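You operate a simulated robot arm through the tools that you are given. There is no shell and no other tool. Be economical: measure what you need, move in short steps, check, and stop when the job is done.

You run a simulated two-armed robot. Do the job below in one go: nothing can be reset, and whatever is moved stays where it is left.

## Task
Pick up the detector box with one hand, pass it to the other hand and put it on the mounting plate behind the laser. Set down upright: detector box.

Only the result counts: the job must be done as asked and must still hold three seconds after the hand-in. Knocking over, shifting, dropping, spilling or breaking anything else fails it.

## Robot
Two 7-joint arms with two-finger parallel grippers on one trunk, on a base that drives. Base frame: it is fixed to the floor where the robot stands at the start and does not move with it; the origin is under the middle of the robot, x ahead of it, y to its left, z up. Units: mm, degrees, N and s.
The left shoulder is at the start at [60, 189, 1103], the right one opposite. With the tool pointing down near the work surface each hand reaches from about 100 to 640 mm from the robot's upright axis, wherever it stands, measured 20 degrees to its own side. Places, roughly: mounting plate behind the laser [-2200, -900, 900]. Payload 3.43 kg a hand.
The tool frame of a hand sits at the grasp point between the pads (the TCP): z along the fingers, y along the line on which they close. The tips reach 30 mm beyond it. Largest opening 94 mm; finger width 28, thickness 10; the body of the gripper, 50 by 96 mm, starts 55 mm behind the TCP.
Orientation is told as [roll, pitch, yaw] about the base's x, y, z axes, in that order, counted from this pose: with the fingers straight down and closing along the base's y, the tool's x points along the base's -x, its y along +y and its z along -z.

## Interface
- The arms move only by the tool send_rows. It takes "left_plan", "right_plan" or both (then of equal length, played together; a hand with none holds still); each is one flat list of numbers, 7 for each row, row after row: the turn, a rotation vector about the tool's x, y, z in units of 90 degrees (1.0 is 90 degrees), then the shift along the tool's x, y, z in units of 300 mm (1.0 is 300 mm), then the finger opening in mm, from 0 to 94. In form: [wx, wy, wz, tx, ty, tz, jaw, wx, wy, wz, tx, ty, tz, jaw, ...]. A call has 1 to 10 rows; each row is the pose to reach, as a shift and turn from the pose commanded when the call began, along the tool's axes at that moment. A call with a number of a shift or a turn outside -1 to 1 is refused whole. A row lasts 0.2 s, in which the tool goes at most 50 mm and 8.6 degrees; a call with a longer step from one row to the next is refused whole, and so is a gripper value outside its range. A pose out of reach is approached as far as the arm can. The call stops where the force on the tool passes 40 N (or 10 N more than at its start, if that is more) or the arm is blocked; 0.2 s more then pass. Each finger travels about 153 mm/s and halts on what it meets, pressing with about 37 N; the grip force reading is that of the motor and also rises with nothing between the fingers. The clock runs only during rows and for 0.2 s after the last one: add rows that repeat a pose to give the fingers time. It gives the time, the measured TCP pose, the force on the tool (base axes), the opening and the grip force at its end, in the units of the frame above (readings bear some noise), with the torque about the TCP (base axes, N m) and any sound that the robot's microphone picked up.
- Cameras (640 x 400 px; columns grow to the right, rows downward): "scene" is now at [6.3, 19.8, 1645.1]; the picture's right is [0.17, -0.99, 0.00], its down [-0.84, -0.15, -0.52] and it looks along [0.51, 0.09, -0.86] (base axes); focal length 293 px, centre (320, 200). "left" rides on the left gripper at [76, -14, -103] in its tool frame; the picture's right is [0.18, 0.98, 0.00], its down [-0.75, 0.14, -0.64] and it looks along [-0.63, 0.12, 0.77] (tool axes); focal length 243 px, centre (320, 200). "right" rides on the right gripper at [76, 14, -102] in its tool frame; the picture's right is [-0.18, 0.98, 0.00], its down [-0.75, -0.14, -0.64] and it looks along [-0.63, -0.12, 0.77] (tool axes); focal length 243 px, centre (320, 200). There is no depth. A picture from a camera that has moved, and an enlarged one, comes with that camera's place and axes in the base frame and with its lens. The place of the scene camera against the robot may be out by one fixed shift of up to 12 mm in any direction.
- capture(camera): a new picture of that camera. The clock stands still meanwhile.
- lift_body(by): slides the trunk up (or, below 0, down) by that many mm; the arms and the scene camera ride with it, the base frame stays. It gives what a move gives, with no picture.
- base_move(legs): drives the robot by 1 to 6 legs, each [ahead, left, turn to the left] in mm, mm and degrees, along the robot's own axes; the way and the turn of a leg run together, so that a leg with both is an arc; at most 1500 mm and 180 degrees a leg. The arms and the cameras ride along, it lands a little off, and it stops where it bumps. It gives what a move gives.
- head_to(pan, tilt): turns the head with the scene camera to pan (to the left, within 86 degrees either way) and tilt (down, from -29 to 69), counted from straight ahead of the robot. It gives what a move gives.
- inspect(camera, box): a new picture of the part [left, top, right, bottom] of that camera's present view, enlarged. The clock stands still meanwhile.
- close_job(): hands the job in; it is judged then, once.

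Work in short steps. Places have to be worked out from the pictures, the camera data and where the tool is seen: move nearer, look again, correct. Check each grasp and each placing, and mend what went wrong. You have 120 turns and 108 pictures in all, those below and enlarged ones among them. Open the grippers and draw the arms clear of the work before you hand the job in, unless the task says otherwise; then end with one line.

The tools are called after ">>>" by a JSON object that holds its "api" and its "payload". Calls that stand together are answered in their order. send_rows: Moves the arms, as the interface text tells. Its arguments: {"type":"object","properties":{"left_plan":{"type":"array","items":{"type":"number"}},"right_plan":{"type":"array","items":{"type":"number"}}},"required":[]} The other tools are called the same way: lift_body (by) slides the trunk up or down; base_move (legs) drives the base; head_to (pan, tilt) turns the head that bears the scene camera; capture (camera) takes a picture; inspect (camera, box) takes an enlarged picture of a part of a camera's view; close_job () hands the job in.

At the start:

```text
time: 0.0
left_ee_pos: [431.1, 370.9, 1024.2]
left_orientation: [0.0, -0.2, -0.1]
left_contact_force: [0.4, 0.3, 0.3]
left_wrist_torque: [-0.02, 0.01, -0.02]
left_grip_width: 94.0
left_finger_force: 0.2
right_ee_pos: [346.3, -50.5, 973.4]
right_orientation: [0.0, 0.0, 0.0]
right_contact_force: [-0.5, 0.2, 0.0]
right_wrist_torque: [0.0, -0.01, -0.01]
right_grip_width: 93.8
right_finger_force: 0.2
trunk travel left (down, up): [-775.0, 215.0]
robot x, y, heading: [1.5, 3.2, -0.1]
head pan, tilt: [9.9, 58.8]
```

scene: 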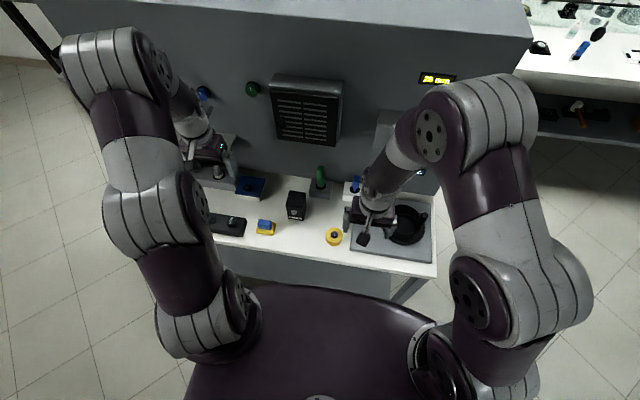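
right: 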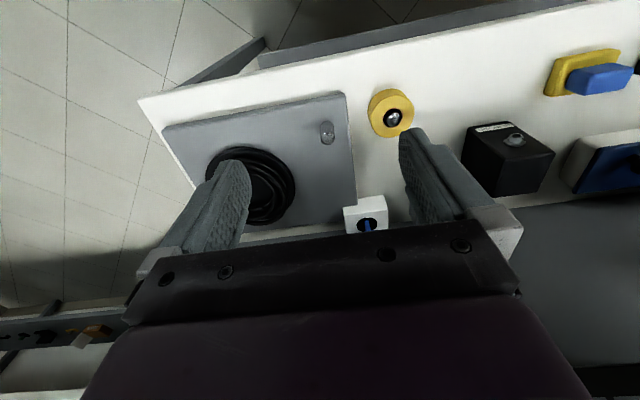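
left: 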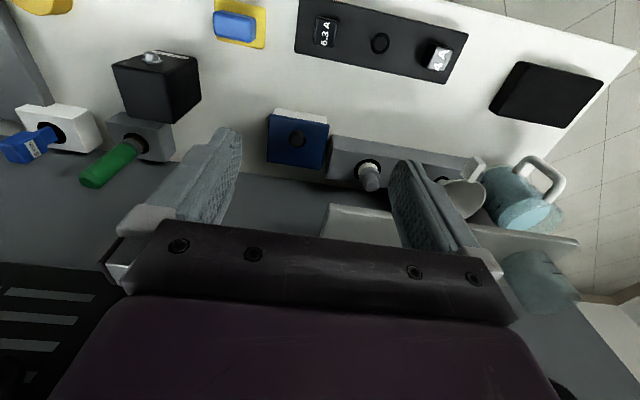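

I start by enlarging the shelf in the scene view to identify the detector box.

>>> {"api": "inspect", "payload": {"camera": "scene", "box": [180, 130, 440, 280]}}

>>> {"api": "inspect", "payload": {"camera": "right", "box": [430, 30, 640, 220]}}

>>> {"api": "inspect", "payload": {"camera": "left", "box": [80, 0, 640, 220]}}

```text
2.46 times, centred on (310, 205) of scene
camera zoom: at [6.3, 19.8, 1645.1], right [0.17, -0.99, 0.0], down [-0.84, -0.15, -0.52], along [0.51, 0.09, -0.86], focal length 721 px, centre (345, 188)
```

zoom: 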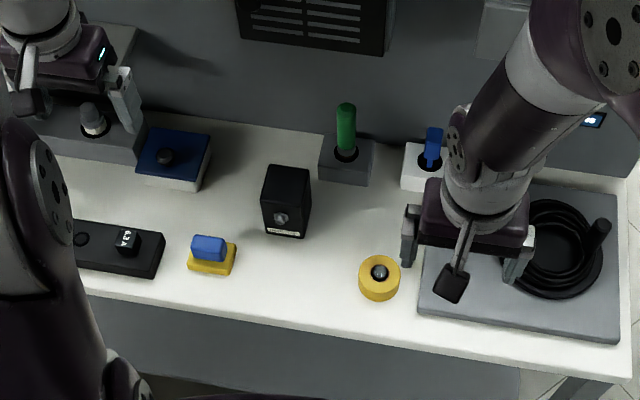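

```text
2.11 times, centred on (535, 125) of right
camera zoom: at [269.3, -36.4, 1076.8], right [0.18, 0.98, 0.0], down [0.75, -0.14, 0.64], along [0.63, -0.12, -0.77], focal length 511 px, centre (-133, 358)
```

zoom: 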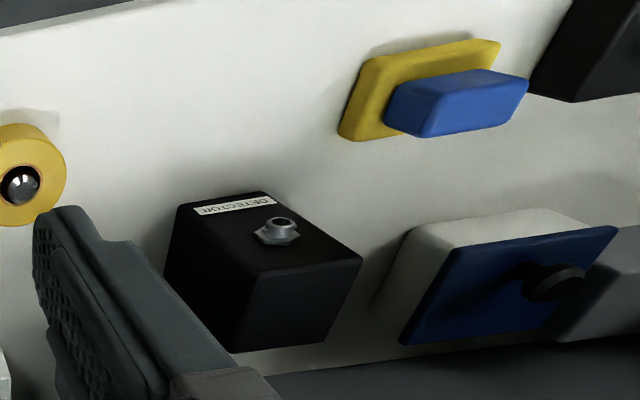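

```text
1.14 times, centred on (360, 110) of left
camera zoom: at [353.3, 356.9, 1126.4], right [-0.18, 0.98, 0.0], down [0.75, 0.14, 0.64], along [0.63, 0.12, -0.77], focal length 277 px, centre (274, 303)
```

zoom: 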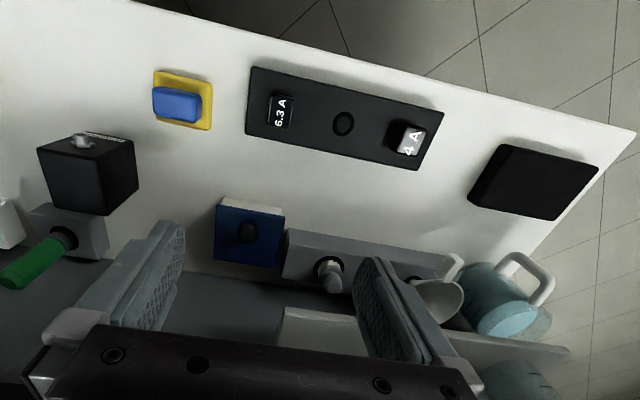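

The detector box is the black one, triangulated at about x 492, y 188, z 725–808 (front face with connector towards me). I bring the left hand above it for a closer look.

>>> {"api": "send_rows", "payload": {"left_plan": [0, 0, 0, -0.03, -0.122, 0.06, 94, 0, 0, 0, -0.06, -0.244, 0.12, 94, 0, 0, 0, -0.09, -0.366, 0.18, 94, 0, 0, 0, -0.12, -0.488, 0.24, 94, 0, 0, 0, -0.15, -0.61, 0.3, 94, 0, 0, 0, -0.15, -0.61, 0.3, 94]}}

>>> {"api": "capture", "payload": {"camera": "left"}}

>>> {"api": "inspect", "payload": {"camera": "right", "box": [430, 30, 640, 220]}}

```text
time: 1.4
left_ee_pos: [475.4, 188.2, 932.1]
left_orientation: [-0.1, -0.2, 0.0]
left_contact_force: [-0.8, -0.9, 0.1]
left_wrist_torque: [-0.01, 0.01, -0.01]
left_grip_width: 94.0
left_finger_force: 0.1
right_ee_pos: [344.5, -49.6, 974.7]
right_orientation: [-0.1, 0.0, 0.0]
right_contact_force: [-0.6, 0.0, -0.5]
right_wrist_torque: [-0.05, -0.03, -0.03]
right_grip_width: 93.9
right_finger_force: 0.1
trunk travel left (down, up): [-775.0, 215.0]
robot x, y, heading: [1.0, -0.3, -0.2]
head pan, tilt: [9.9, 58.8]
```

```text
101 pictures are left
camera left: at [398.8, 174.3, 1034.7], right [-0.18, 0.98, 0.0], down [0.75, 0.14, 0.64], along [0.63, 0.12, -0.77], focal length 243 px, centre (320, 200)
```

left: 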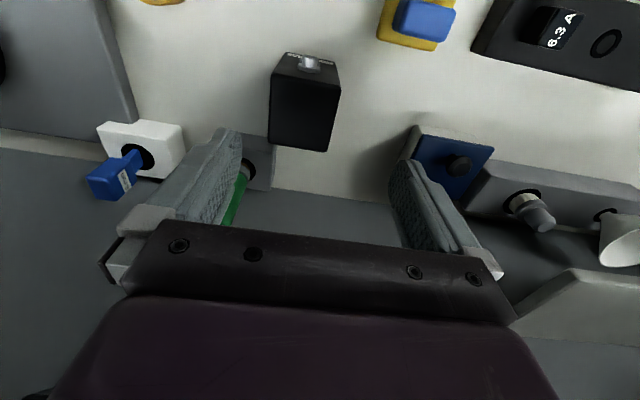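

```text
2.11 times, centred on (535, 125) of right
camera zoom: at [269.0, -35.8, 1076.9], right [0.18, 0.98, 0.0], down [0.75, -0.14, 0.64], along [0.63, -0.12, -0.77], focal length 511 px, centre (-133, 358)
```

zoom: 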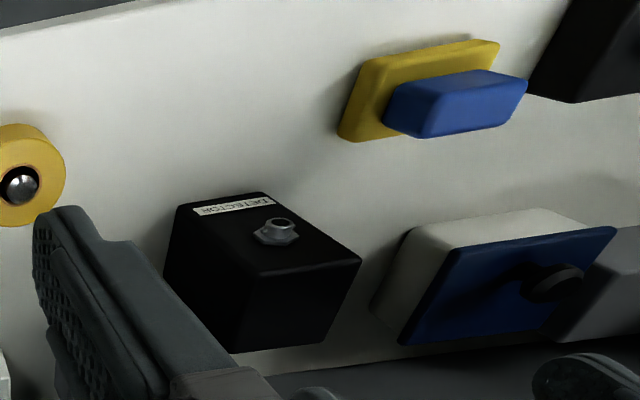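

I zoom into the left view for accurate corners.

>>> {"api": "inspect", "payload": {"camera": "left", "box": [240, 30, 370, 170]}}

>>> {"api": "inspect", "payload": {"camera": "scene", "box": [250, 150, 370, 250]}}

```text
2.86 times, centred on (305, 100) of left
camera zoom: at [398.8, 174.3, 1034.7], right [-0.18, 0.98, 0.0], down [0.75, 0.14, 0.64], along [0.63, 0.12, -0.77], focal length 693 px, centre (363, 486)
```

zoom: 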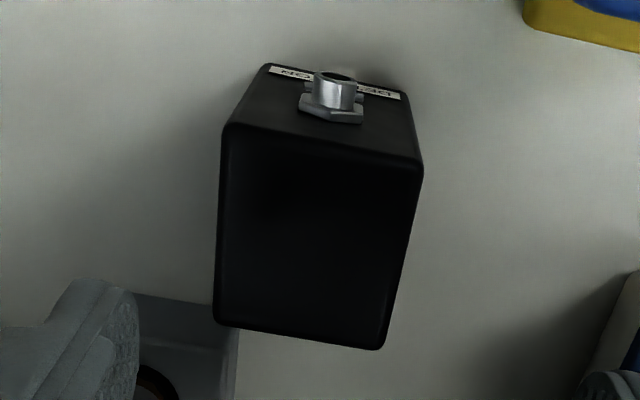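

```text
4.00 times, centred on (310, 200) of scene
camera zoom: at [5.9, 20.5, 1645.1], right [0.17, -0.99, 0.0], down [-0.84, -0.15, -0.52], along [0.51, 0.09, -0.86], focal length 1172 px, centre (360, 200)
```

zoom: 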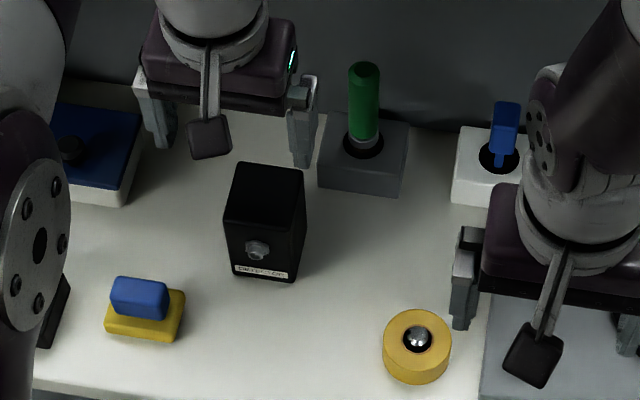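

Cross-checking both hand cameras gives the box at x 451–508, y 146–202, z 752–829. I centre the left hand over it and go down to grip its upper part.

>>> {"api": "send_rows", "payload": {"left_plan": [0, 0, 0, 0.008, -0.047, 0, 94, 0, 0, 0, 0.008, -0.047, 0.12, 94, 0, 0, 0, 0.008, -0.047, 0.24, 94, 0, 0, 0, 0.008, -0.047, 0.35, 94, 0, 0, 0, 0.008, -0.047, 0.35, 94]}}

>>> {"api": "inspect", "payload": {"camera": "scene", "box": [250, 150, 370, 250]}}

>>> {"api": "capture", "payload": {"camera": "left"}}

>>> {"api": "inspect", "payload": {"camera": "right", "box": [430, 30, 640, 220]}}

```text
time: 2.6
left_ee_pos: [473.3, 175.3, 824.8]
left_orientation: [0.0, -0.2, 0.0]
left_contact_force: [0.1, -0.9, 0.6]
left_wrist_torque: [0.01, 0.01, 0.0]
left_grip_width: 93.9
left_finger_force: 0.0
right_ee_pos: [344.9, -50.3, 973.7]
right_orientation: [0.1, 0.1, 0.0]
right_contact_force: [-0.5, -0.5, 1.4]
right_wrist_torque: [0.0, 0.02, 0.02]
right_grip_width: 94.0
right_finger_force: 0.0
trunk travel left (down, up): [-775.0, 215.0]
robot x, y, heading: [1.3, -2.1, -0.2]
head pan, tilt: [9.9, 58.8]
```

```text
4.00 times, centred on (310, 200) of scene
camera zoom: at [6.1, 19.8, 1645.1], right [0.17, -0.99, 0.0], down [-0.84, -0.15, -0.52], along [0.51, 0.09, -0.86], focal length 1172 px, centre (360, 200)
```

zoom: 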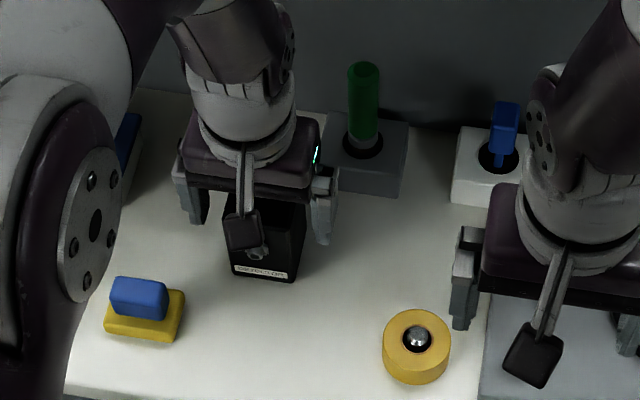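

```text
96 pictures are left
camera left: at [395.7, 160.1, 928.9], right [-0.18, 0.98, 0.0], down [0.75, 0.14, 0.64], along [0.63, 0.12, -0.77], focal length 243 px, centre (320, 200)
```

left: 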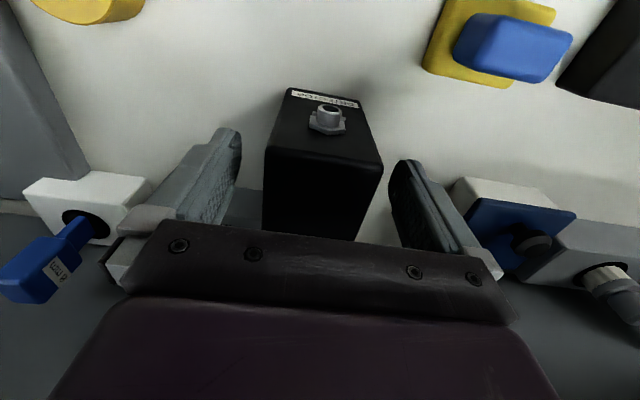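

```text
2.11 times, centred on (535, 125) of right
camera zoom: at [269.1, -36.3, 1076.9], right [0.18, 0.98, 0.0], down [0.75, -0.14, 0.64], along [0.63, -0.12, -0.77], focal length 511 px, centre (-133, 358)
```

zoom: 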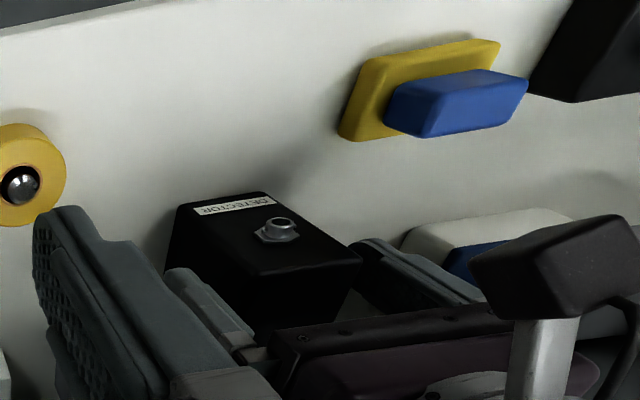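

Fingers straddle the box, and this view confirms the box top at about z 828 with its centre at y≈174. I close the grip.

>>> {"api": "send_rows", "payload": {"left_plan": [0, 0, 0, 0, -0.005, 0, 70, 0, 0, 0, 0, -0.005, 0, 50, 0, 0, 0, 0, -0.005, 0, 40, 0, 0, 0, 0, -0.005, 0, 40]}}

```text
time: 3.6
left_ee_pos: [472.7, 173.1, 826.8]
left_orientation: [0.0, 0.0, 0.0]
left_contact_force: [-0.1, 0.0, -0.3]
left_wrist_torque: [0.0, 0.0, 0.02]
left_grip_width: 60.0
left_finger_force: 37.1
right_ee_pos: [345.0, -50.0, 974.4]
right_orientation: [0.0, 0.0, -0.1]
right_contact_force: [0.0, 0.5, 0.6]
right_wrist_torque: [-0.01, 0.02, 0.03]
right_grip_width: 94.3
right_finger_force: 0.2
trunk travel left (down, up): [-775.0, 215.0]
robot x, y, heading: [-1.0, 3.2, 0.0]
head pan, tilt: [9.9, 58.8]
```

Gripped at 60 mm with 37 N. I lift straight up by 150 mm.

>>> {"api": "send_rows", "payload": {"left_plan": [0, 0, 0, 0, 0, -0.06, 40, 0, 0, 0, 0, 0, -0.16, 40, 0, 0, 0, 0, 0, -0.28, 40, 0, 0, 0, 0, 0, -0.4, 40, 0, 0, 0, 0, 0, -0.5, 40, 0, 0, 0, 0, 0, -0.5, 40]}}

>>> {"api": "capture", "payload": {"camera": "scene"}}

>>> {"api": "capture", "payload": {"camera": "left"}}

```text
time: 5.0
left_ee_pos: [471.8, 172.0, 980.3]
left_orientation: [0.0, -0.1, 0.0]
left_contact_force: [-0.3, 0.7, 0.3]
left_wrist_torque: [-0.05, 0.0, 0.03]
left_grip_width: 39.9
left_finger_force: 0.0
right_ee_pos: [345.7, -50.0, 975.2]
right_orientation: [0.0, 0.0, 0.0]
right_contact_force: [0.4, -0.7, 0.2]
right_wrist_torque: [-0.03, -0.01, 0.01]
right_grip_width: 93.7
right_finger_force: 0.1
trunk travel left (down, up): [-775.0, 215.0]
robot x, y, heading: [-3.6, -3.7, 0.1]
head pan, tilt: [9.9, 58.8]
```

```text
94 pictures are left
camera scene: at [6.9, 19.8, 1645.0], right [0.17, -0.99, 0.0], down [-0.84, -0.15, -0.52], along [0.51, 0.09, -0.86], focal length 293 px, centre (320, 200)
```

scene: 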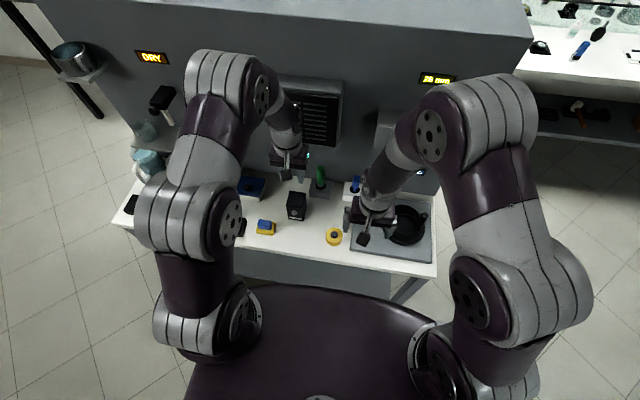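

```text
93 pictures are left
camera left: at [395.1, 157.1, 1083.6], right [-0.18, 0.98, 0.0], down [0.75, 0.14, 0.64], along [0.63, 0.12, -0.77], focal length 243 px, centre (320, 200)
```

left: 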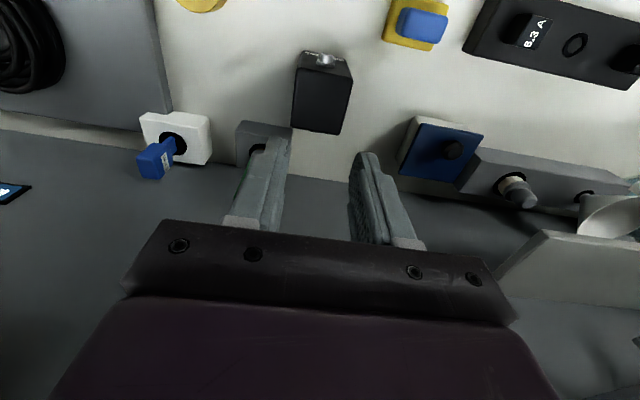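

The grip slipped: the fingers are closed to 40 mm and the box still stands on the table. I zoom in to measure where it stands now.

>>> {"api": "inspect", "payload": {"camera": "left", "box": [260, 30, 390, 150]}}

>>> {"api": "inspect", "payload": {"camera": "right", "box": [430, 30, 640, 220]}}

```text
3.33 times, centred on (325, 90) of left
camera zoom: at [395.1, 157.1, 1083.6], right [-0.18, 0.98, 0.0], down [0.75, 0.14, 0.64], along [0.63, 0.12, -0.77], focal length 809 px, centre (303, 567)
```

zoom: 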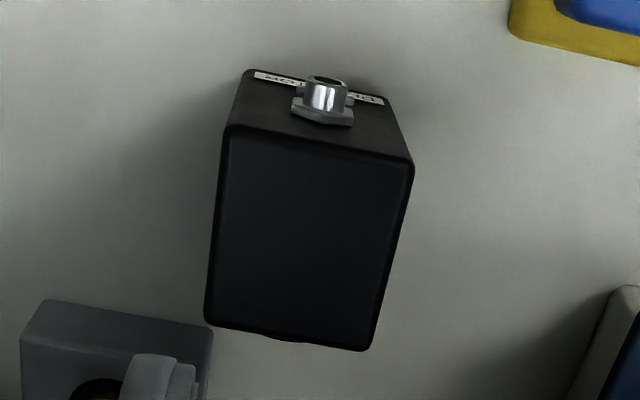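

```text
2.11 times, centred on (535, 125) of right
camera zoom: at [269.7, -36.3, 1076.7], right [0.18, 0.98, 0.0], down [0.75, -0.14, 0.64], along [0.63, -0.12, -0.77], focal length 511 px, centre (-133, 358)
```

zoom: 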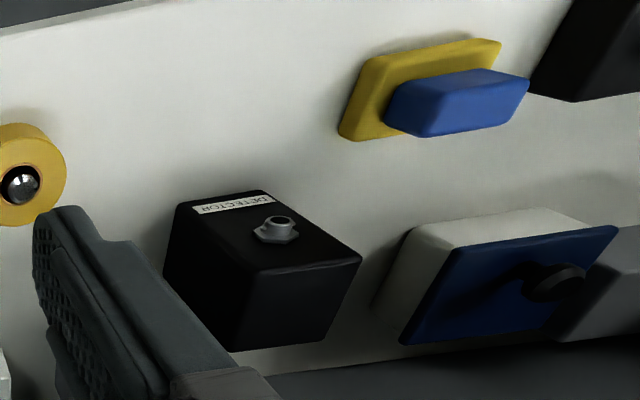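

The box is unmoved (centre ≈[480, 174]). I open, go deeper this time (TCP z≈797) and close again.

>>> {"api": "send_rows", "payload": {"left_plan": [0, 0, 0, 0, 0, 0.0, 94, 0, 0, 0, 0, 0.006, 0.0, 94, 0, 0, 0, -0.007, 0.006, 0.15, 94, 0, 0, 0, -0.007, 0.006, 0.3, 94, 0, 0, 0, -0.007, 0.006, 0.45, 94, 0, 0, 0, -0.007, 0.006, 0.56, 94, 0, 0, 0, -0.007, 0.006, 0.61, 94, 0, 0, 0, -0.007, 0.006, 0.61, 60, 0, 0, 0, -0.007, 0.006, 0.61, 20, 0, 0, 0, -0.007, 0.006, 0.61, 20]}}

>>> {"api": "capture", "payload": {"camera": "left"}}

```text
time: 7.2
left_ee_pos: [473.9, 175.6, 794.2]
left_orientation: [0.1, -0.1, 0.1]
left_contact_force: [0.7, 0.0, 0.4]
left_wrist_torque: [0.01, -0.07, -0.01]
left_grip_width: 59.8
left_finger_force: 37.2
right_ee_pos: [345.3, -48.8, 974.4]
right_orientation: [0.1, 0.0, 0.1]
right_contact_force: [0.0, 0.9, -0.3]
right_wrist_torque: [0.05, 0.0, -0.02]
right_grip_width: 93.9
right_finger_force: 0.0
trunk travel left (down, up): [-775.0, 215.0]
robot x, y, heading: [-0.2, -0.5, 0.1]
head pan, tilt: [9.9, 58.8]
```

```text
90 pictures are left
camera left: at [397.8, 160.5, 897.4], right [-0.18, 0.98, 0.0], down [0.75, 0.14, 0.64], along [0.63, 0.12, -0.77], focal length 243 px, centre (320, 200)
```

left: 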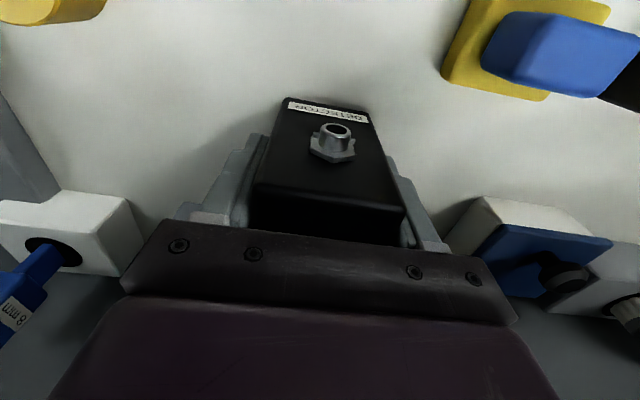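

Gripped at 59.8 mm, well down the sides. I lift gently by 20 mm and read the load.

>>> {"api": "send_rows", "payload": {"left_plan": [0, 0, 0, 0, 0, 0, 20, 0, 0, 0, 0, 0, -0.01, 20, 0, 0, 0, 0, 0, -0.02, 20, 0, 0, 0, 0, 0, -0.035, 20, 0, 0, 0, 0, 0, -0.05, 20, 0, 0, 0, 0, 0, -0.067, 20, 0, 0, 0, 0, 0, -0.067, 20]}}

>>> {"api": "capture", "payload": {"camera": "left"}}

```text
time: 8.8
left_ee_pos: [474.9, 173.7, 815.0]
left_orientation: [0.0, -0.1, 0.0]
left_contact_force: [0.2, 0.2, -1.6]
left_wrist_torque: [-0.02, -0.01, 0.0]
left_grip_width: 60.0
left_finger_force: 37.1
right_ee_pos: [346.5, -50.7, 974.8]
right_orientation: [0.0, 0.0, 0.0]
right_contact_force: [-0.7, -0.3, 0.1]
right_wrist_torque: [0.02, 0.01, 0.03]
right_grip_width: 94.2
right_finger_force: 0.1
trunk travel left (down, up): [-775.0, 215.0]
robot x, y, heading: [-2.8, 0.9, 0.1]
head pan, tilt: [9.9, 58.8]
```

```text
89 pictures are left
camera left: at [398.0, 159.9, 917.9], right [-0.18, 0.98, 0.0], down [0.75, 0.14, 0.64], along [0.63, 0.12, -0.77], focal length 243 px, centre (320, 200)
```

left: 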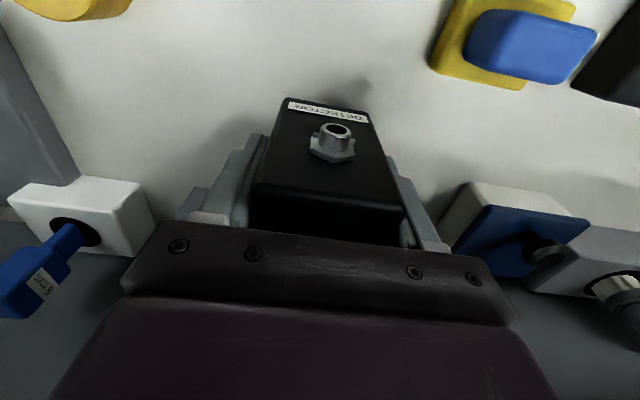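

The box is light and rides in the hand. For the hand-over I want the left fingers on the front half of its sides only, so I set it back down, shift the grip 11 mm towards the front and close again.

>>> {"api": "send_rows", "payload": {"left_plan": [0, 0, 0, 0, 0, 0.04, 20, 0, 0, 0, 0, 0, 0.064, 20, 0, 0, 0, 0, 0, 0.064, 20, 0, 0, 0, 0, 0, 0.064, 90, 0, 0, 0, 0, 0, 0.064, 90, 0, 0, 0, 0.036, 0, 0.064, 90, 0, 0, 0, 0.036, 0, 0.064, 90, 0, 0, 0, 0.036, 0, 0.064, 50, 0, 0, 0, 0.036, 0, 0.064, 20, 0, 0, 0, 0.036, 0, 0.064, 20]}}

>>> {"api": "capture", "payload": {"camera": "left"}}

>>> {"api": "inspect", "payload": {"camera": "right", "box": [430, 30, 640, 220]}}

```text
time: 11.0
left_ee_pos: [465.1, 174.1, 795.9]
left_orientation: [0.0, -0.1, 0.0]
left_contact_force: [0.5, 0.0, 0.4]
left_wrist_torque: [0.0, -0.06, -0.01]
left_grip_width: 60.0
left_finger_force: 36.8
right_ee_pos: [345.4, -49.9, 972.9]
right_orientation: [0.0, -0.1, 0.0]
right_contact_force: [0.3, 0.4, -0.6]
right_wrist_torque: [-0.01, 0.0, -0.01]
right_grip_width: 93.7
right_finger_force: 0.0
trunk travel left (down, up): [-775.0, 215.0]
robot x, y, heading: [-1.1, 5.3, 0.1]
head pan, tilt: [9.9, 58.8]
```

```text
88 pictures are left
camera left: at [387.6, 159.4, 899.4], right [-0.18, 0.98, 0.0], down [0.75, 0.14, 0.64], along [0.63, 0.12, -0.77], focal length 243 px, centre (320, 200)
```

left: 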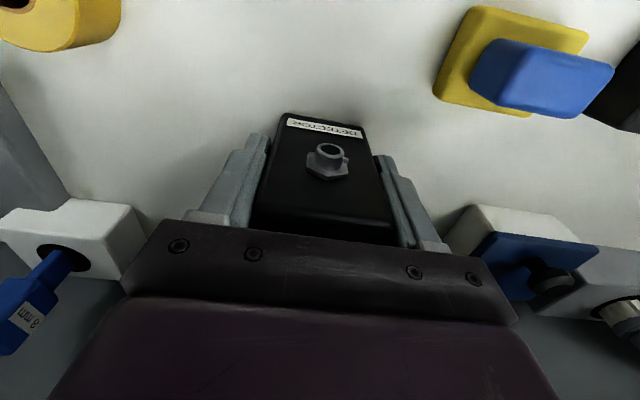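

```text
2.11 times, centred on (535, 125) of right
camera zoom: at [269.3, -36.5, 1076.8], right [0.18, 0.98, 0.0], down [0.75, -0.14, 0.64], along [0.63, -0.12, -0.77], focal length 511 px, centre (-133, 358)
```

zoom: 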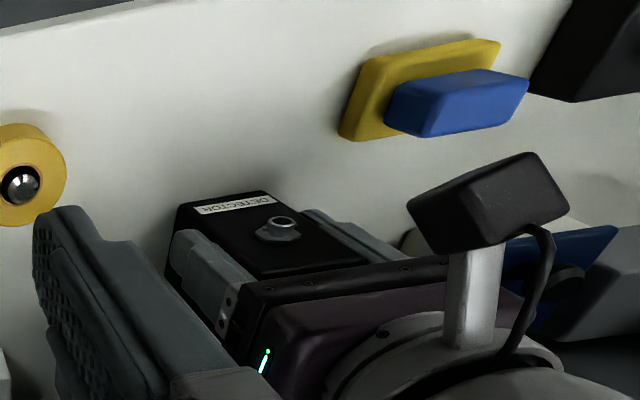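

Good grip on the front half. I lift gently to clear the table.

>>> {"api": "send_rows", "payload": {"left_plan": [0, 0, 0, 0, 0, -0.02, 20, 0, 0, 0, 0, 0, -0.05, 20, 0, 0, 0, 0, 0, -0.1, 20, 0, 0, 0, 0, 0, -0.18, 20, 0, 0, 0, 0, 0, -0.28, 20, 0, 0, 0, 0, 0, -0.38, 20, 0, 0, 0, 0, 0, -0.48, 20, 0, 0, 0, 0, 0, -0.56, 20, 0, 0, 0, 0, 0, -0.6, 20, 0, 0, 0, 0, 0, -0.6, 20]}}

>>> {"api": "capture", "payload": {"camera": "left"}}

```text
time: 13.2
left_ee_pos: [464.6, 173.6, 974.9]
left_orientation: [-0.1, -0.2, 0.0]
left_contact_force: [0.5, 0.3, -1.4]
left_wrist_torque: [0.02, 0.01, 0.01]
left_grip_width: 60.1
left_finger_force: 36.7
right_ee_pos: [346.6, -49.6, 973.7]
right_orientation: [0.0, 0.0, 0.0]
right_contact_force: [0.0, 0.2, 0.3]
right_wrist_torque: [0.01, 0.02, 0.01]
right_grip_width: 94.0
right_finger_force: 0.0
trunk travel left (down, up): [-775.0, 215.0]
robot x, y, heading: [-0.1, -1.7, 0.1]
head pan, tilt: [9.9, 58.8]
```

```text
86 pictures are left
camera left: at [387.8, 159.9, 1078.7], right [-0.18, 0.98, 0.0], down [0.75, 0.14, 0.64], along [0.63, 0.12, -0.77], focal length 243 px, centre (320, 200)
```

left: 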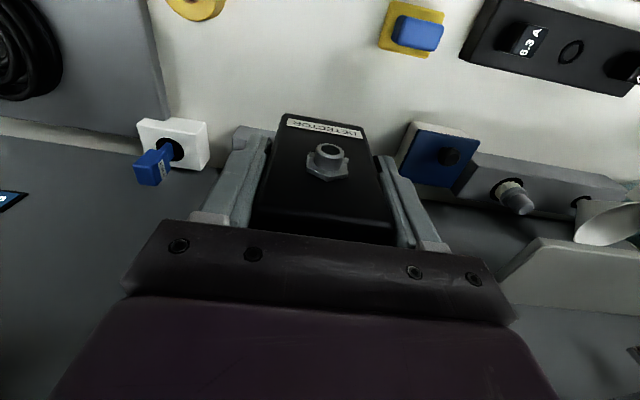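

The box holds its place in the hand. Before moving the base I look around to both sides.

>>> {"api": "head_to", "payload": {"pan": -86, "tilt": 25}}

>>> {"api": "capture", "payload": {"camera": "scene"}}

>>> {"api": "head_to", "payload": {"pan": 86, "tilt": 25}}

>>> {"api": "capture", "payload": {"camera": "scene"}}

```text
time: 14.9
left_ee_pos: [464.7, 174.1, 976.3]
left_orientation: [0.0, -0.2, 0.0]
left_contact_force: [1.0, 0.1, -1.8]
left_wrist_torque: [-0.04, 0.06, 0.02]
left_grip_width: 59.9
left_finger_force: 37.1
right_ee_pos: [344.6, -50.2, 974.0]
right_orientation: [0.0, 0.0, 0.0]
right_contact_force: [-0.5, -0.5, 0.0]
right_wrist_torque: [0.0, 0.02, 0.0]
right_grip_width: 94.2
right_finger_force: 0.1
trunk travel left (down, up): [-775.0, 215.0]
robot x, y, heading: [-2.7, -2.0, -0.1]
head pan, tilt: [-85.9, 25.0]
```

```text
85 pictures are left
camera scene: at [-53.8, -83.8, 1693.7], right [-1.0, -0.07, 0.0], down [-0.03, 0.42, -0.91], along [0.06, -0.9, -0.42], focal length 293 px, centre (320, 200)
```

scene: 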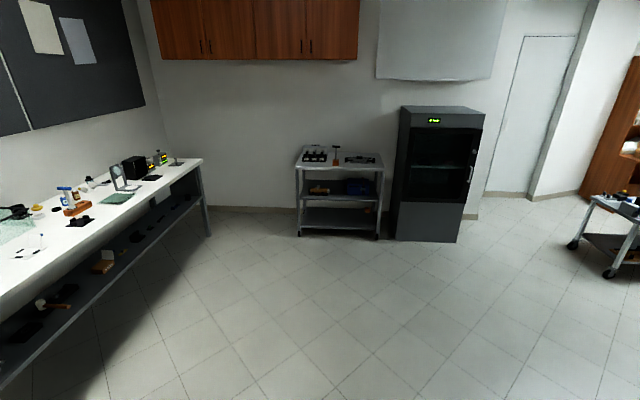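

```text
time: 17.5
left_ee_pos: [464.1, 174.7, 975.2]
left_orientation: [0.1, -0.2, 0.0]
left_contact_force: [-1.0, 0.7, -1.7]
left_wrist_torque: [0.02, 0.01, 0.0]
left_grip_width: 59.9
left_finger_force: 37.2
right_ee_pos: [345.1, -49.2, 974.9]
right_orientation: [0.0, 0.1, -0.1]
right_contact_force: [0.9, 0.8, -0.3]
right_wrist_torque: [0.0, -0.03, -0.02]
right_grip_width: 94.0
right_finger_force: 0.1
trunk travel left (down, up): [-775.0, 215.0]
robot x, y, heading: [-1.1, -1.9, -0.1]
head pan, tilt: [85.9, 25.0]
```

```text
84 pictures are left
camera scene: at [-53.8, 100.0, 1693.7], right [1.0, -0.07, 0.0], down [-0.03, -0.42, -0.91], along [0.06, 0.9, -0.42], focal length 293 px, centre (320, 200)
```

scene: 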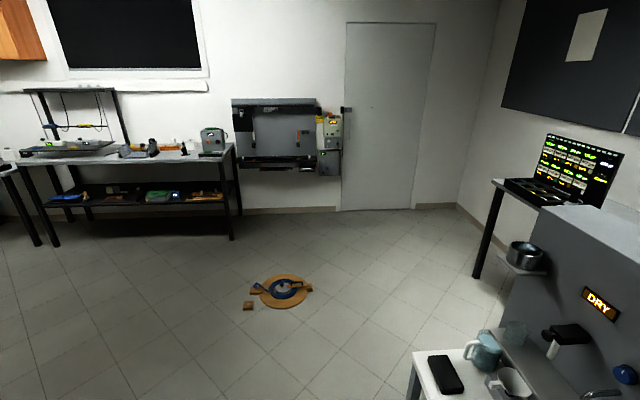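

The floor around the robot is clear. I back off 450 mm, turn right about 120° to look towards the plate.

>>> {"api": "head_to", "payload": {"pan": 0, "tilt": 25}}

>>> {"api": "base_move", "payload": {"legs": [[-450, 0, 0], [0, 0, -150]]}}

>>> {"api": "capture", "payload": {"camera": "scene"}}

>>> {"api": "capture", "payload": {"camera": "left"}}

```text
time: 19.1
left_ee_pos: [464.4, 174.0, 976.1]
left_orientation: [0.1, -0.1, 0.1]
left_contact_force: [-0.2, 0.1, -1.6]
left_wrist_torque: [-0.02, 0.01, 0.0]
left_grip_width: 59.6
left_finger_force: 37.1
right_ee_pos: [346.0, -50.3, 974.3]
right_orientation: [0.0, -0.1, 0.0]
right_contact_force: [0.1, 0.2, 0.1]
right_wrist_torque: [0.02, -0.03, 0.0]
right_grip_width: 93.8
right_finger_force: 0.0
trunk travel left (down, up): [-775.0, 215.0]
robot x, y, heading: [0.2, -0.9, -0.1]
head pan, tilt: [0.0, 25.0]
```

```text
time: 21.5
left_ee_pos: [90.2, 170.4, 978.7]
left_orientation: [0.0, -0.3, -0.2]
left_contact_force: [-0.9, -0.4, -1.2]
left_wrist_torque: [-0.01, -0.02, 0.0]
left_grip_width: 60.3
left_finger_force: 36.7
right_ee_pos: [-28.9, -52.6, 976.7]
right_orientation: [0.0, -0.4, 0.0]
right_contact_force: [-0.6, 0.7, 0.5]
right_wrist_torque: [0.03, -0.03, -0.02]
right_grip_width: 93.9
right_finger_force: 0.1
trunk travel left (down, up): [-775.0, 215.0]
robot x, y, heading: [-369.7, -2.9, -0.2]
head pan, tilt: [0.0, 25.0]
stopped in leg 1: the robot was blocked; the commanded pose is now the measured one
```

```text
83 pictures are left
camera scene: at [-346.4, 5.7, 1694.0], right [0.0, -1.0, 0.0], down [-0.42, 0.0, -0.91], along [0.91, 0.0, -0.42], focal length 293 px, centre (320, 200)
```

scene: 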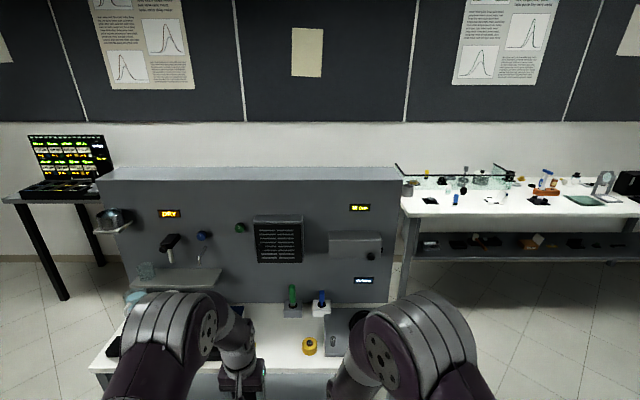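

```text
82 pictures are left
camera left: at [12.4, 156.8, 1080.3], right [-0.18, 0.98, 0.0], down [0.75, 0.14, 0.65], along [0.64, 0.12, -0.76], focal length 243 px, centre (320, 200)
```

left: 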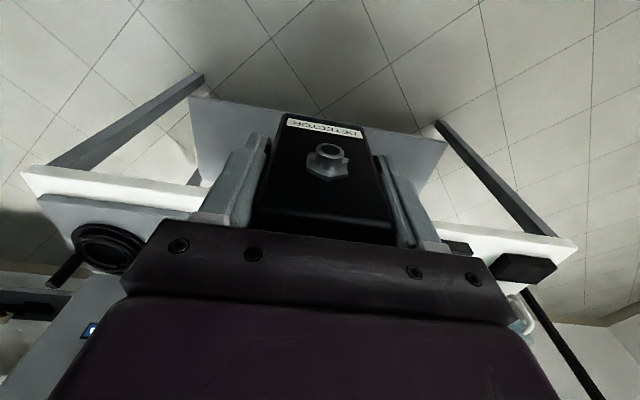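

I bumped against something behind at about x −670. I come forward 230 mm for turning room, turn right 90° and look at what stands there.

>>> {"api": "base_move", "payload": {"legs": [[230, 0, 0], [0, 0, -90]]}}

>>> {"api": "head_to", "payload": {"pan": -80, "tilt": 30}}

>>> {"api": "capture", "payload": {"camera": "scene"}}

>>> {"api": "head_to", "payload": {"pan": -45, "tilt": 35}}

>>> {"api": "capture", "payload": {"camera": "scene"}}

```text
time: 27.0
left_ee_pos: [21.2, -471.9, 974.9]
left_orientation: [0.1, -0.1, -91.2]
left_contact_force: [-0.5, -0.2, -1.0]
left_wrist_torque: [0.01, 0.0, 0.03]
left_grip_width: 60.0
left_finger_force: 37.1
right_ee_pos: [-201.1, -347.3, 973.8]
right_orientation: [0.1, 0.0, -91.1]
right_contact_force: [0.1, -0.1, -0.5]
right_wrist_torque: [-0.01, 0.02, -0.04]
right_grip_width: 93.9
right_finger_force: 0.0
trunk travel left (down, up): [-775.0, 215.0]
robot x, y, heading: [-145.9, -5.6, -91.1]
head pan, tilt: [0.0, 25.0]
```

```text
time: 28.6
left_ee_pos: [20.2, -471.4, 975.8]
left_orientation: [0.0, -0.1, -91.2]
left_contact_force: [0.4, 0.0, -1.2]
left_wrist_torque: [0.01, -0.01, 0.01]
left_grip_width: 59.8
left_finger_force: 37.0
right_ee_pos: [-201.4, -347.4, 974.1]
right_orientation: [-0.1, 0.1, -91.1]
right_contact_force: [-0.6, -0.3, -0.9]
right_wrist_torque: [-0.01, 0.03, 0.03]
right_grip_width: 94.1
right_finger_force: 0.1
trunk travel left (down, up): [-775.0, 215.0]
robot x, y, heading: [-144.7, -0.3, -91.4]
head pan, tilt: [-80.0, 30.0]
```

```text
81 pictures are left
camera scene: at [-233.3, 50.7, 1685.8], right [-0.15, 0.99, 0.0], down [0.49, 0.08, -0.87], along [-0.86, -0.13, -0.5], focal length 293 px, centre (320, 200)
```

scene: 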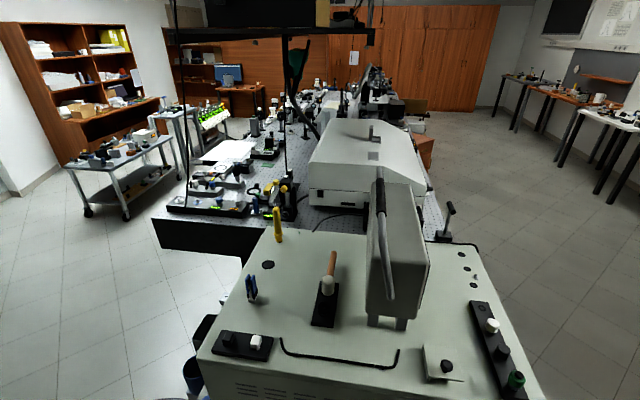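

```text
time: 29.6
left_ee_pos: [19.5, -470.7, 975.8]
left_orientation: [0.0, -0.2, -91.2]
left_contact_force: [0.2, 0.4, -1.5]
left_wrist_torque: [0.04, 0.03, 0.0]
left_grip_width: 59.9
left_finger_force: 36.9
right_ee_pos: [-201.5, -347.4, 974.3]
right_orientation: [0.1, -0.1, -91.1]
right_contact_force: [-0.4, 0.7, -0.7]
right_wrist_torque: [-0.05, 0.0, 0.0]
right_grip_width: 93.9
right_finger_force: 0.0
trunk travel left (down, up): [-775.0, 215.0]
robot x, y, heading: [-143.1, 2.1, -91.2]
head pan, tilt: [-45.0, 35.0]
```

```text
80 pictures are left
camera scene: at [-207.6, 3.8, 1678.0], right [-0.69, 0.72, 0.0], down [0.41, 0.4, -0.82], along [-0.59, -0.57, -0.57], focal length 293 px, centre (320, 200)
```

scene: 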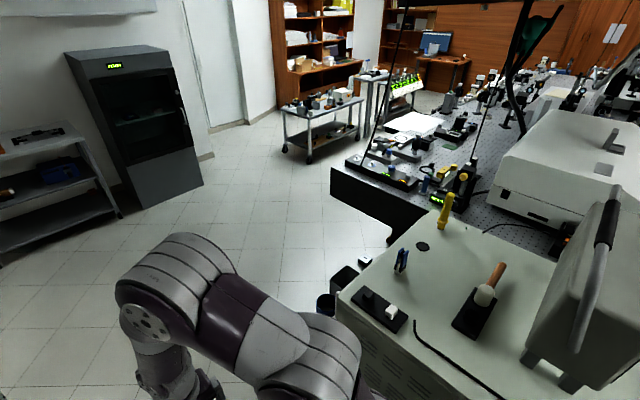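

The console and the optical table stand behind me; the plate's rough place projects to about (234,153) in the first view, at the table's near side. I zoom in there.

>>> {"api": "inspect", "payload": {"camera": "scene", "box": [330, 80, 530, 220]}}

```text
2.86 times, centred on (430, 150) of scene
camera zoom: at [-207.6, 3.8, 1678.0], right [-0.69, 0.72, 0.0], down [0.41, 0.4, -0.82], along [-0.59, -0.57, -0.57], focal length 837 px, centre (6, 343)
```

zoom: 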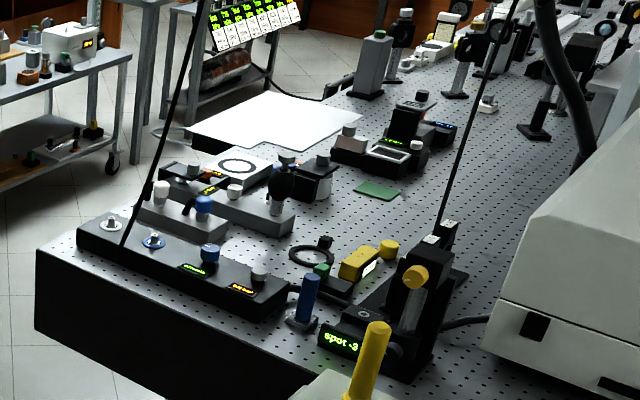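

The white-topped area near the −y edge of the optical table looks like the goal; I'll see it better up close. The floor here is open, so I do the hand-over now: both hands turn 90° towards each other (left yaw −90, right +90), the right one moving aside first.

>>> {"api": "send_rows", "payload": {"left_plan": [0, 0, 0.095, 0.0217, -0.0447, 0, 20, 0, 0, 0.19, 0.0434, -0.0894, 0, 20, 0, 0, 0.285, 0.0651, -0.1341, 0, 20, 0, 0, 0.38, 0.0868, -0.1788, 0, 20, 0, 0, 0.475, 0.1085, -0.2235, 0, 20, 0, 0, 0.57, 0.1302, -0.2682, 0, 20, 0, 0, 0.665, 0.1519, -0.3129, 0, 20, 0, 0, 0.76, 0.1736, -0.3576, 0, 20, 0, 0, 0.855, 0.1953, -0.4023, 0, 20, 0, 0, 0.95, 0.217, -0.447, 0, 20], "right_plan": [0, 0, -0.095, -0.0183, -0.0667, -0.02, 94, 0, 0, -0.19, -0.0366, -0.1334, -0.04, 94, 0, 0, -0.285, -0.0549, -0.2001, -0.06, 94, 0, 0, -0.38, -0.0732, -0.2668, -0.08, 94, 0, 0, -0.475, -0.0915, -0.3335, -0.1, 94, 0, 0, -0.57, -0.1098, -0.4, -0.12, 94, 0, 0, -0.665, -0.1281, -0.4667, -0.14, 94, 0, 0, -0.76, -0.1464, -0.5334, -0.16, 94, 0, 0, -0.855, -0.1647, -0.6, -0.18, 94, 0, 0, -0.95, -0.183, -0.6667, -0.2, 94]}}

>>> {"api": "capture", "payload": {"camera": "left"}}

>>> {"api": "capture", "payload": {"camera": "right"}}

```text
time: 31.8
left_ee_pos: [-113.4, -403.1, 974.5]
left_orientation: [0.0, 0.0, -176.8]
left_contact_force: [-0.3, -0.5, -1.5]
left_wrist_torque: [0.02, -0.03, 0.03]
left_grip_width: 59.7
left_finger_force: 37.0
right_ee_pos: [-401.5, -399.2, 1034.6]
right_orientation: [-0.1, -0.1, -5.4]
right_contact_force: [0.0, -0.3, 1.4]
right_wrist_torque: [0.0, -0.05, 0.01]
right_grip_width: 94.1
right_finger_force: 0.0
trunk travel left (down, up): [-775.0, 215.0]
robot x, y, heading: [-139.6, -3.3, -91.3]
head pan, tilt: [-45.0, 35.0]
```

```text
78 pictures are left
camera left: at [-38.7, -385.1, 1078.5], right [0.24, -0.97, 0.0], down [-0.74, -0.18, 0.64], along [-0.62, -0.15, -0.77], focal length 243 px, centre (320, 200)
```

left: 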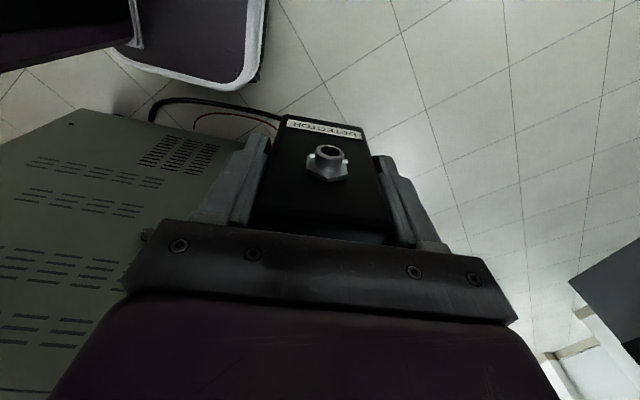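

```text
77 pictures are left
camera right: at [-477.1, -378.3, 1136.5], right [0.28, 0.96, 0.0], down [0.74, -0.21, 0.64], along [0.62, -0.18, -0.77], focal length 243 px, centre (320, 200)
```

right: 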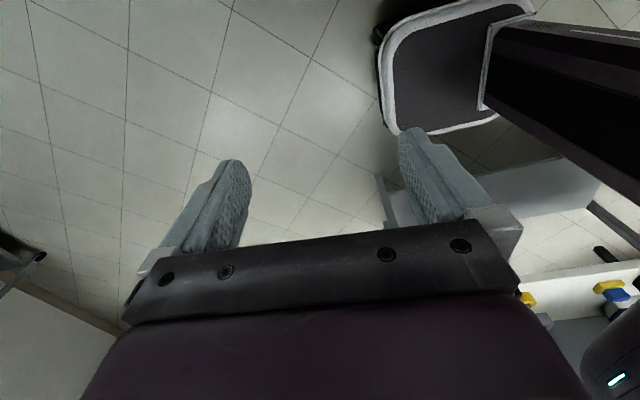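

The box is held steadily, centre about [-127, -404], top z≈1004. I bring the right hand to a stand-off on its far side with matching yaw, then tilt it 20°.

>>> {"api": "send_rows", "payload": {"right_plan": [0, 0, -0.04, -0.1162, 0.0071, -0.0336, 94, 0, 0, -0.08, -0.2324, 0.0142, -0.0672, 94, 0, 0, -0.0956, -0.3486, 0.0213, -0.1, 94, 0, 0, -0.0956, -0.4648, 0.0284, -0.1344, 94, 0, 0, -0.0956, -0.581, 0.0355, -0.168, 94, 0, 0, -0.0956, -0.581, 0.0355, -0.168, 94]}}

>>> {"api": "send_rows", "payload": {"right_plan": [0, -0.075, 0, 0, 0, 0, 94, 0, -0.15, 0, 0, 0, 0, 94, 0, -0.222, 0, 0, 0, 0, 94, 0, -0.222, 0, 0, 0, 0, 94]}}

>>> {"api": "capture", "payload": {"camera": "right"}}

>>> {"api": "capture", "payload": {"camera": "left"}}

```text
time: 33.2
left_ee_pos: [-112.8, -403.3, 974.5]
left_orientation: [0.1, 0.0, -176.7]
left_contact_force: [0.1, -0.8, -2.0]
left_wrist_torque: [0.01, -0.05, 0.01]
left_grip_width: 59.8
left_finger_force: 36.4
right_ee_pos: [-226.2, -404.6, 1083.9]
right_orientation: [0.0, -0.1, 3.0]
right_contact_force: [0.1, -0.1, 0.9]
right_wrist_torque: [0.01, -0.03, -0.02]
right_grip_width: 94.0
right_finger_force: 0.1
trunk travel left (down, up): [-775.0, 215.0]
robot x, y, heading: [-144.5, -7.0, -91.4]
head pan, tilt: [-45.0, 35.0]
```

```text
time: 34.2
left_ee_pos: [-112.2, -404.6, 974.7]
left_orientation: [0.1, 0.0, -176.7]
left_contact_force: [0.0, -0.3, -1.8]
left_wrist_torque: [-0.02, -0.04, 0.01]
left_grip_width: 59.5
left_finger_force: 36.9
right_ee_pos: [-228.2, -404.9, 1084.4]
right_orientation: [0.0, -20.0, 3.0]
right_contact_force: [1.0, -0.4, 1.4]
right_wrist_torque: [0.03, -0.02, 0.02]
right_grip_width: 93.8
right_finger_force: 0.1
trunk travel left (down, up): [-775.0, 215.0]
robot x, y, heading: [-141.0, -4.1, -91.2]
head pan, tilt: [-45.0, 35.0]
```

```text
76 pictures are left
camera right: at [-334.9, -396.8, 1154.4], right [0.12, 0.99, 0.06], down [0.49, -0.12, 0.86], along [0.86, -0.07, -0.5], focal length 243 px, centre (320, 200)
```

right: 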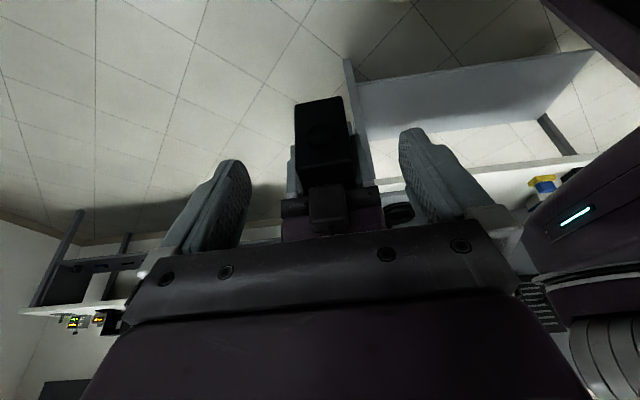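

```text
75 pictures are left
camera left: at [-37.7, -385.3, 1078.3], right [0.24, -0.97, 0.0], down [-0.74, -0.18, 0.64], along [-0.62, -0.16, -0.77], focal length 243 px, centre (320, 200)
```

left: 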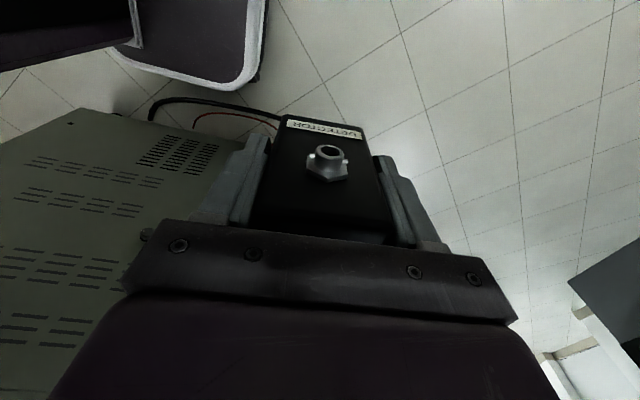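

I zoom on the box in the right view to measure it from this side.

>>> {"api": "inspect", "payload": {"camera": "right", "box": [260, 80, 400, 220]}}

```text
2.86 times, centred on (330, 150) of right
camera zoom: at [-334.9, -396.8, 1154.4], right [0.12, 0.99, 0.06], down [0.49, -0.12, 0.86], along [0.86, -0.07, -0.5], focal length 693 px, centre (291, 343)
```

zoom: 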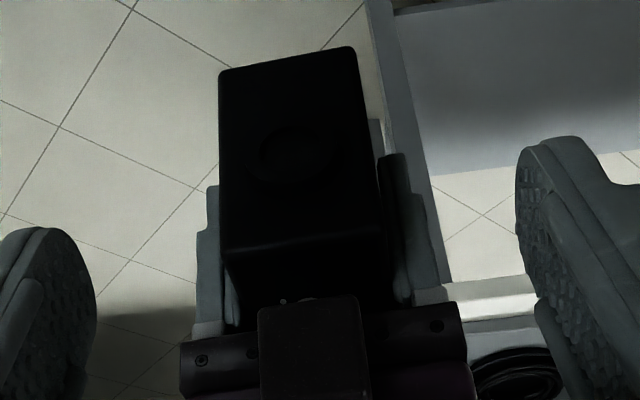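

There is a dark block near the top of the box I can't place. I look with the head camera from the robot's side.

>>> {"api": "head_to", "payload": {"pan": 0, "tilt": 58}}

>>> {"api": "inspect", "payload": {"camera": "scene", "box": [220, 80, 420, 260]}}

```text
time: 35.3
left_ee_pos: [-112.2, -404.8, 975.1]
left_orientation: [0.1, -0.1, -176.7]
left_contact_force: [-0.4, -0.2, -1.6]
left_wrist_torque: [-0.02, -0.01, -0.01]
left_grip_width: 59.9
left_finger_force: 37.1
right_ee_pos: [-228.3, -405.5, 1084.3]
right_orientation: [0.0, -20.1, 3.0]
right_contact_force: [0.4, -0.7, -0.1]
right_wrist_torque: [0.01, 0.01, 0.0]
right_grip_width: 93.6
right_finger_force: 0.1
trunk travel left (down, up): [-775.0, 215.0]
robot x, y, heading: [-144.9, -4.5, -91.0]
head pan, tilt: [0.0, 58.0]
```

```text
2.22 times, centred on (320, 170) of scene
camera zoom: at [-145.6, -4.1, 1646.1], right [-1.0, 0.02, 0.0], down [0.02, 0.85, -0.53], along [-0.01, -0.53, -0.85], focal length 651 px, centre (320, 267)
```

zoom: 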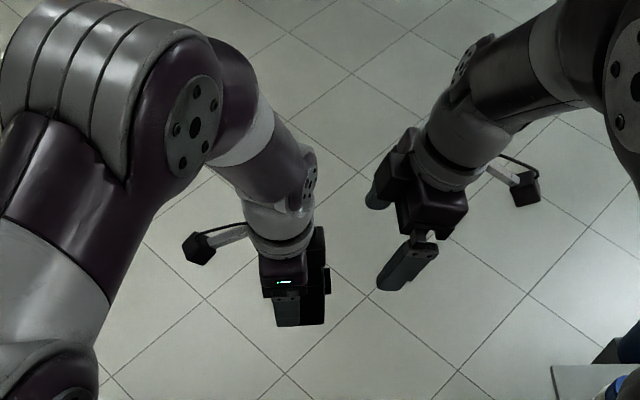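

>>> {"api": "inspect", "payload": {"camera": "scene", "box": [285, 135, 385, 210]}}

```text
5.33 times, centred on (335, 172) of scene
camera zoom: at [-145.6, -4.1, 1646.1], right [-1.0, 0.02, 0.0], down [0.02, 0.85, -0.53], along [-0.01, -0.53, -0.85], focal length 1563 px, centre (240, 347)
```

zoom: 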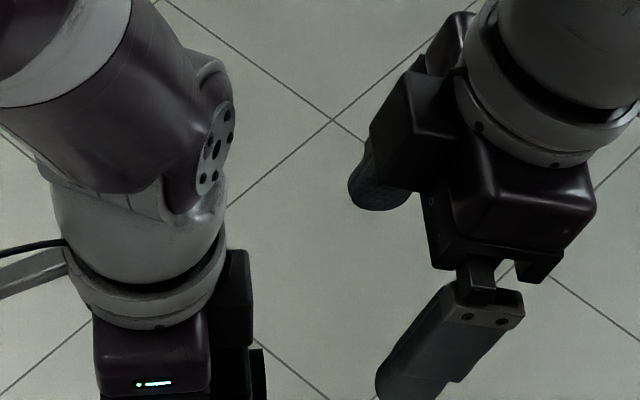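

Both grippers carry a motor block on the inner side, so a steep face-to-face grip would collide. A better scheme is to take the upper band of the front and back faces, above the connector, with a level right hand. First I back the right hand off and drive to see the plate's surroundings, which decide the orientation.

>>> {"api": "send_rows", "payload": {"right_plan": [0, 0, 0, 0.1, 0, 0, 94, 0, 0, 0, 0.2, 0, 0, 94, 0, 0, 0, 0.3, 0, 0, 94]}}

>>> {"api": "base_move", "payload": {"legs": [[1500, 0, 0], [100, 0, 0], [0, 0, -60]]}}

>>> {"api": "head_to", "payload": {"pan": -40, "tilt": 30}}

>>> {"api": "capture", "payload": {"camera": "scene"}}

```text
time: 36.1
left_ee_pos: [-113.5, -404.7, 975.0]
left_orientation: [0.1, 0.1, -176.7]
left_contact_force: [-0.5, 0.6, -1.8]
left_wrist_torque: [-0.02, -0.05, 0.0]
left_grip_width: 59.8
left_finger_force: 37.4
right_ee_pos: [-312.8, -410.7, 1051.9]
right_orientation: [0.0, -20.0, 3.0]
right_contact_force: [-0.2, 0.4, -0.3]
right_wrist_torque: [0.01, -0.01, 0.0]
right_grip_width: 94.0
right_finger_force: 0.0
trunk travel left (down, up): [-775.0, 215.0]
robot x, y, heading: [-143.6, -0.8, -91.5]
head pan, tilt: [0.0, 58.0]
```

```text
time: 46.9
left_ee_pos: [-519.6, -1837.1, 974.5]
left_orientation: [0.1, 0.0, 123.1]
left_contact_force: [0.1, 0.6, -0.9]
left_wrist_torque: [-0.04, 0.0, 0.0]
left_grip_width: 60.0
left_finger_force: 37.0
right_ee_pos: [-625.4, -1668.0, 1052.7]
right_orientation: [0.1, -20.0, -57.1]
right_contact_force: [0.0, 0.4, -0.1]
right_wrist_torque: [0.02, 0.02, -0.05]
right_grip_width: 93.9
right_finger_force: 0.0
trunk travel left (down, up): [-775.0, 215.0]
robot x, y, heading: [-185.2, -1612.1, -151.4]
head pan, tilt: [0.0, 58.0]
```

```text
time: 48.0
left_ee_pos: [-519.8, -1837.5, 976.0]
left_orientation: [0.2, 0.0, 123.1]
left_contact_force: [0.5, -0.3, -2.3]
left_wrist_torque: [-0.03, -0.02, -0.02]
left_grip_width: 60.0
left_finger_force: 37.0
right_ee_pos: [-625.4, -1667.7, 1052.6]
right_orientation: [0.0, -20.0, -57.3]
right_contact_force: [0.0, 0.1, -0.4]
right_wrist_torque: [0.01, 0.02, 0.01]
right_grip_width: 94.0
right_finger_force: 0.0
trunk travel left (down, up): [-775.0, 215.0]
robot x, y, heading: [-184.8, -1612.3, -151.3]
head pan, tilt: [-40.0, 30.0]
```

```text
71 pictures are left
camera scene: at [-224.9, -1555.8, 1685.7], right [0.2, 0.98, 0.0], down [0.49, -0.1, -0.87], along [-0.85, 0.17, -0.5], focal length 293 px, centre (320, 200)
```

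scene: 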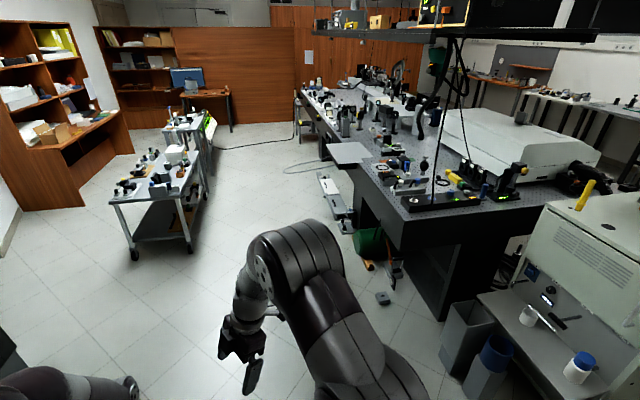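

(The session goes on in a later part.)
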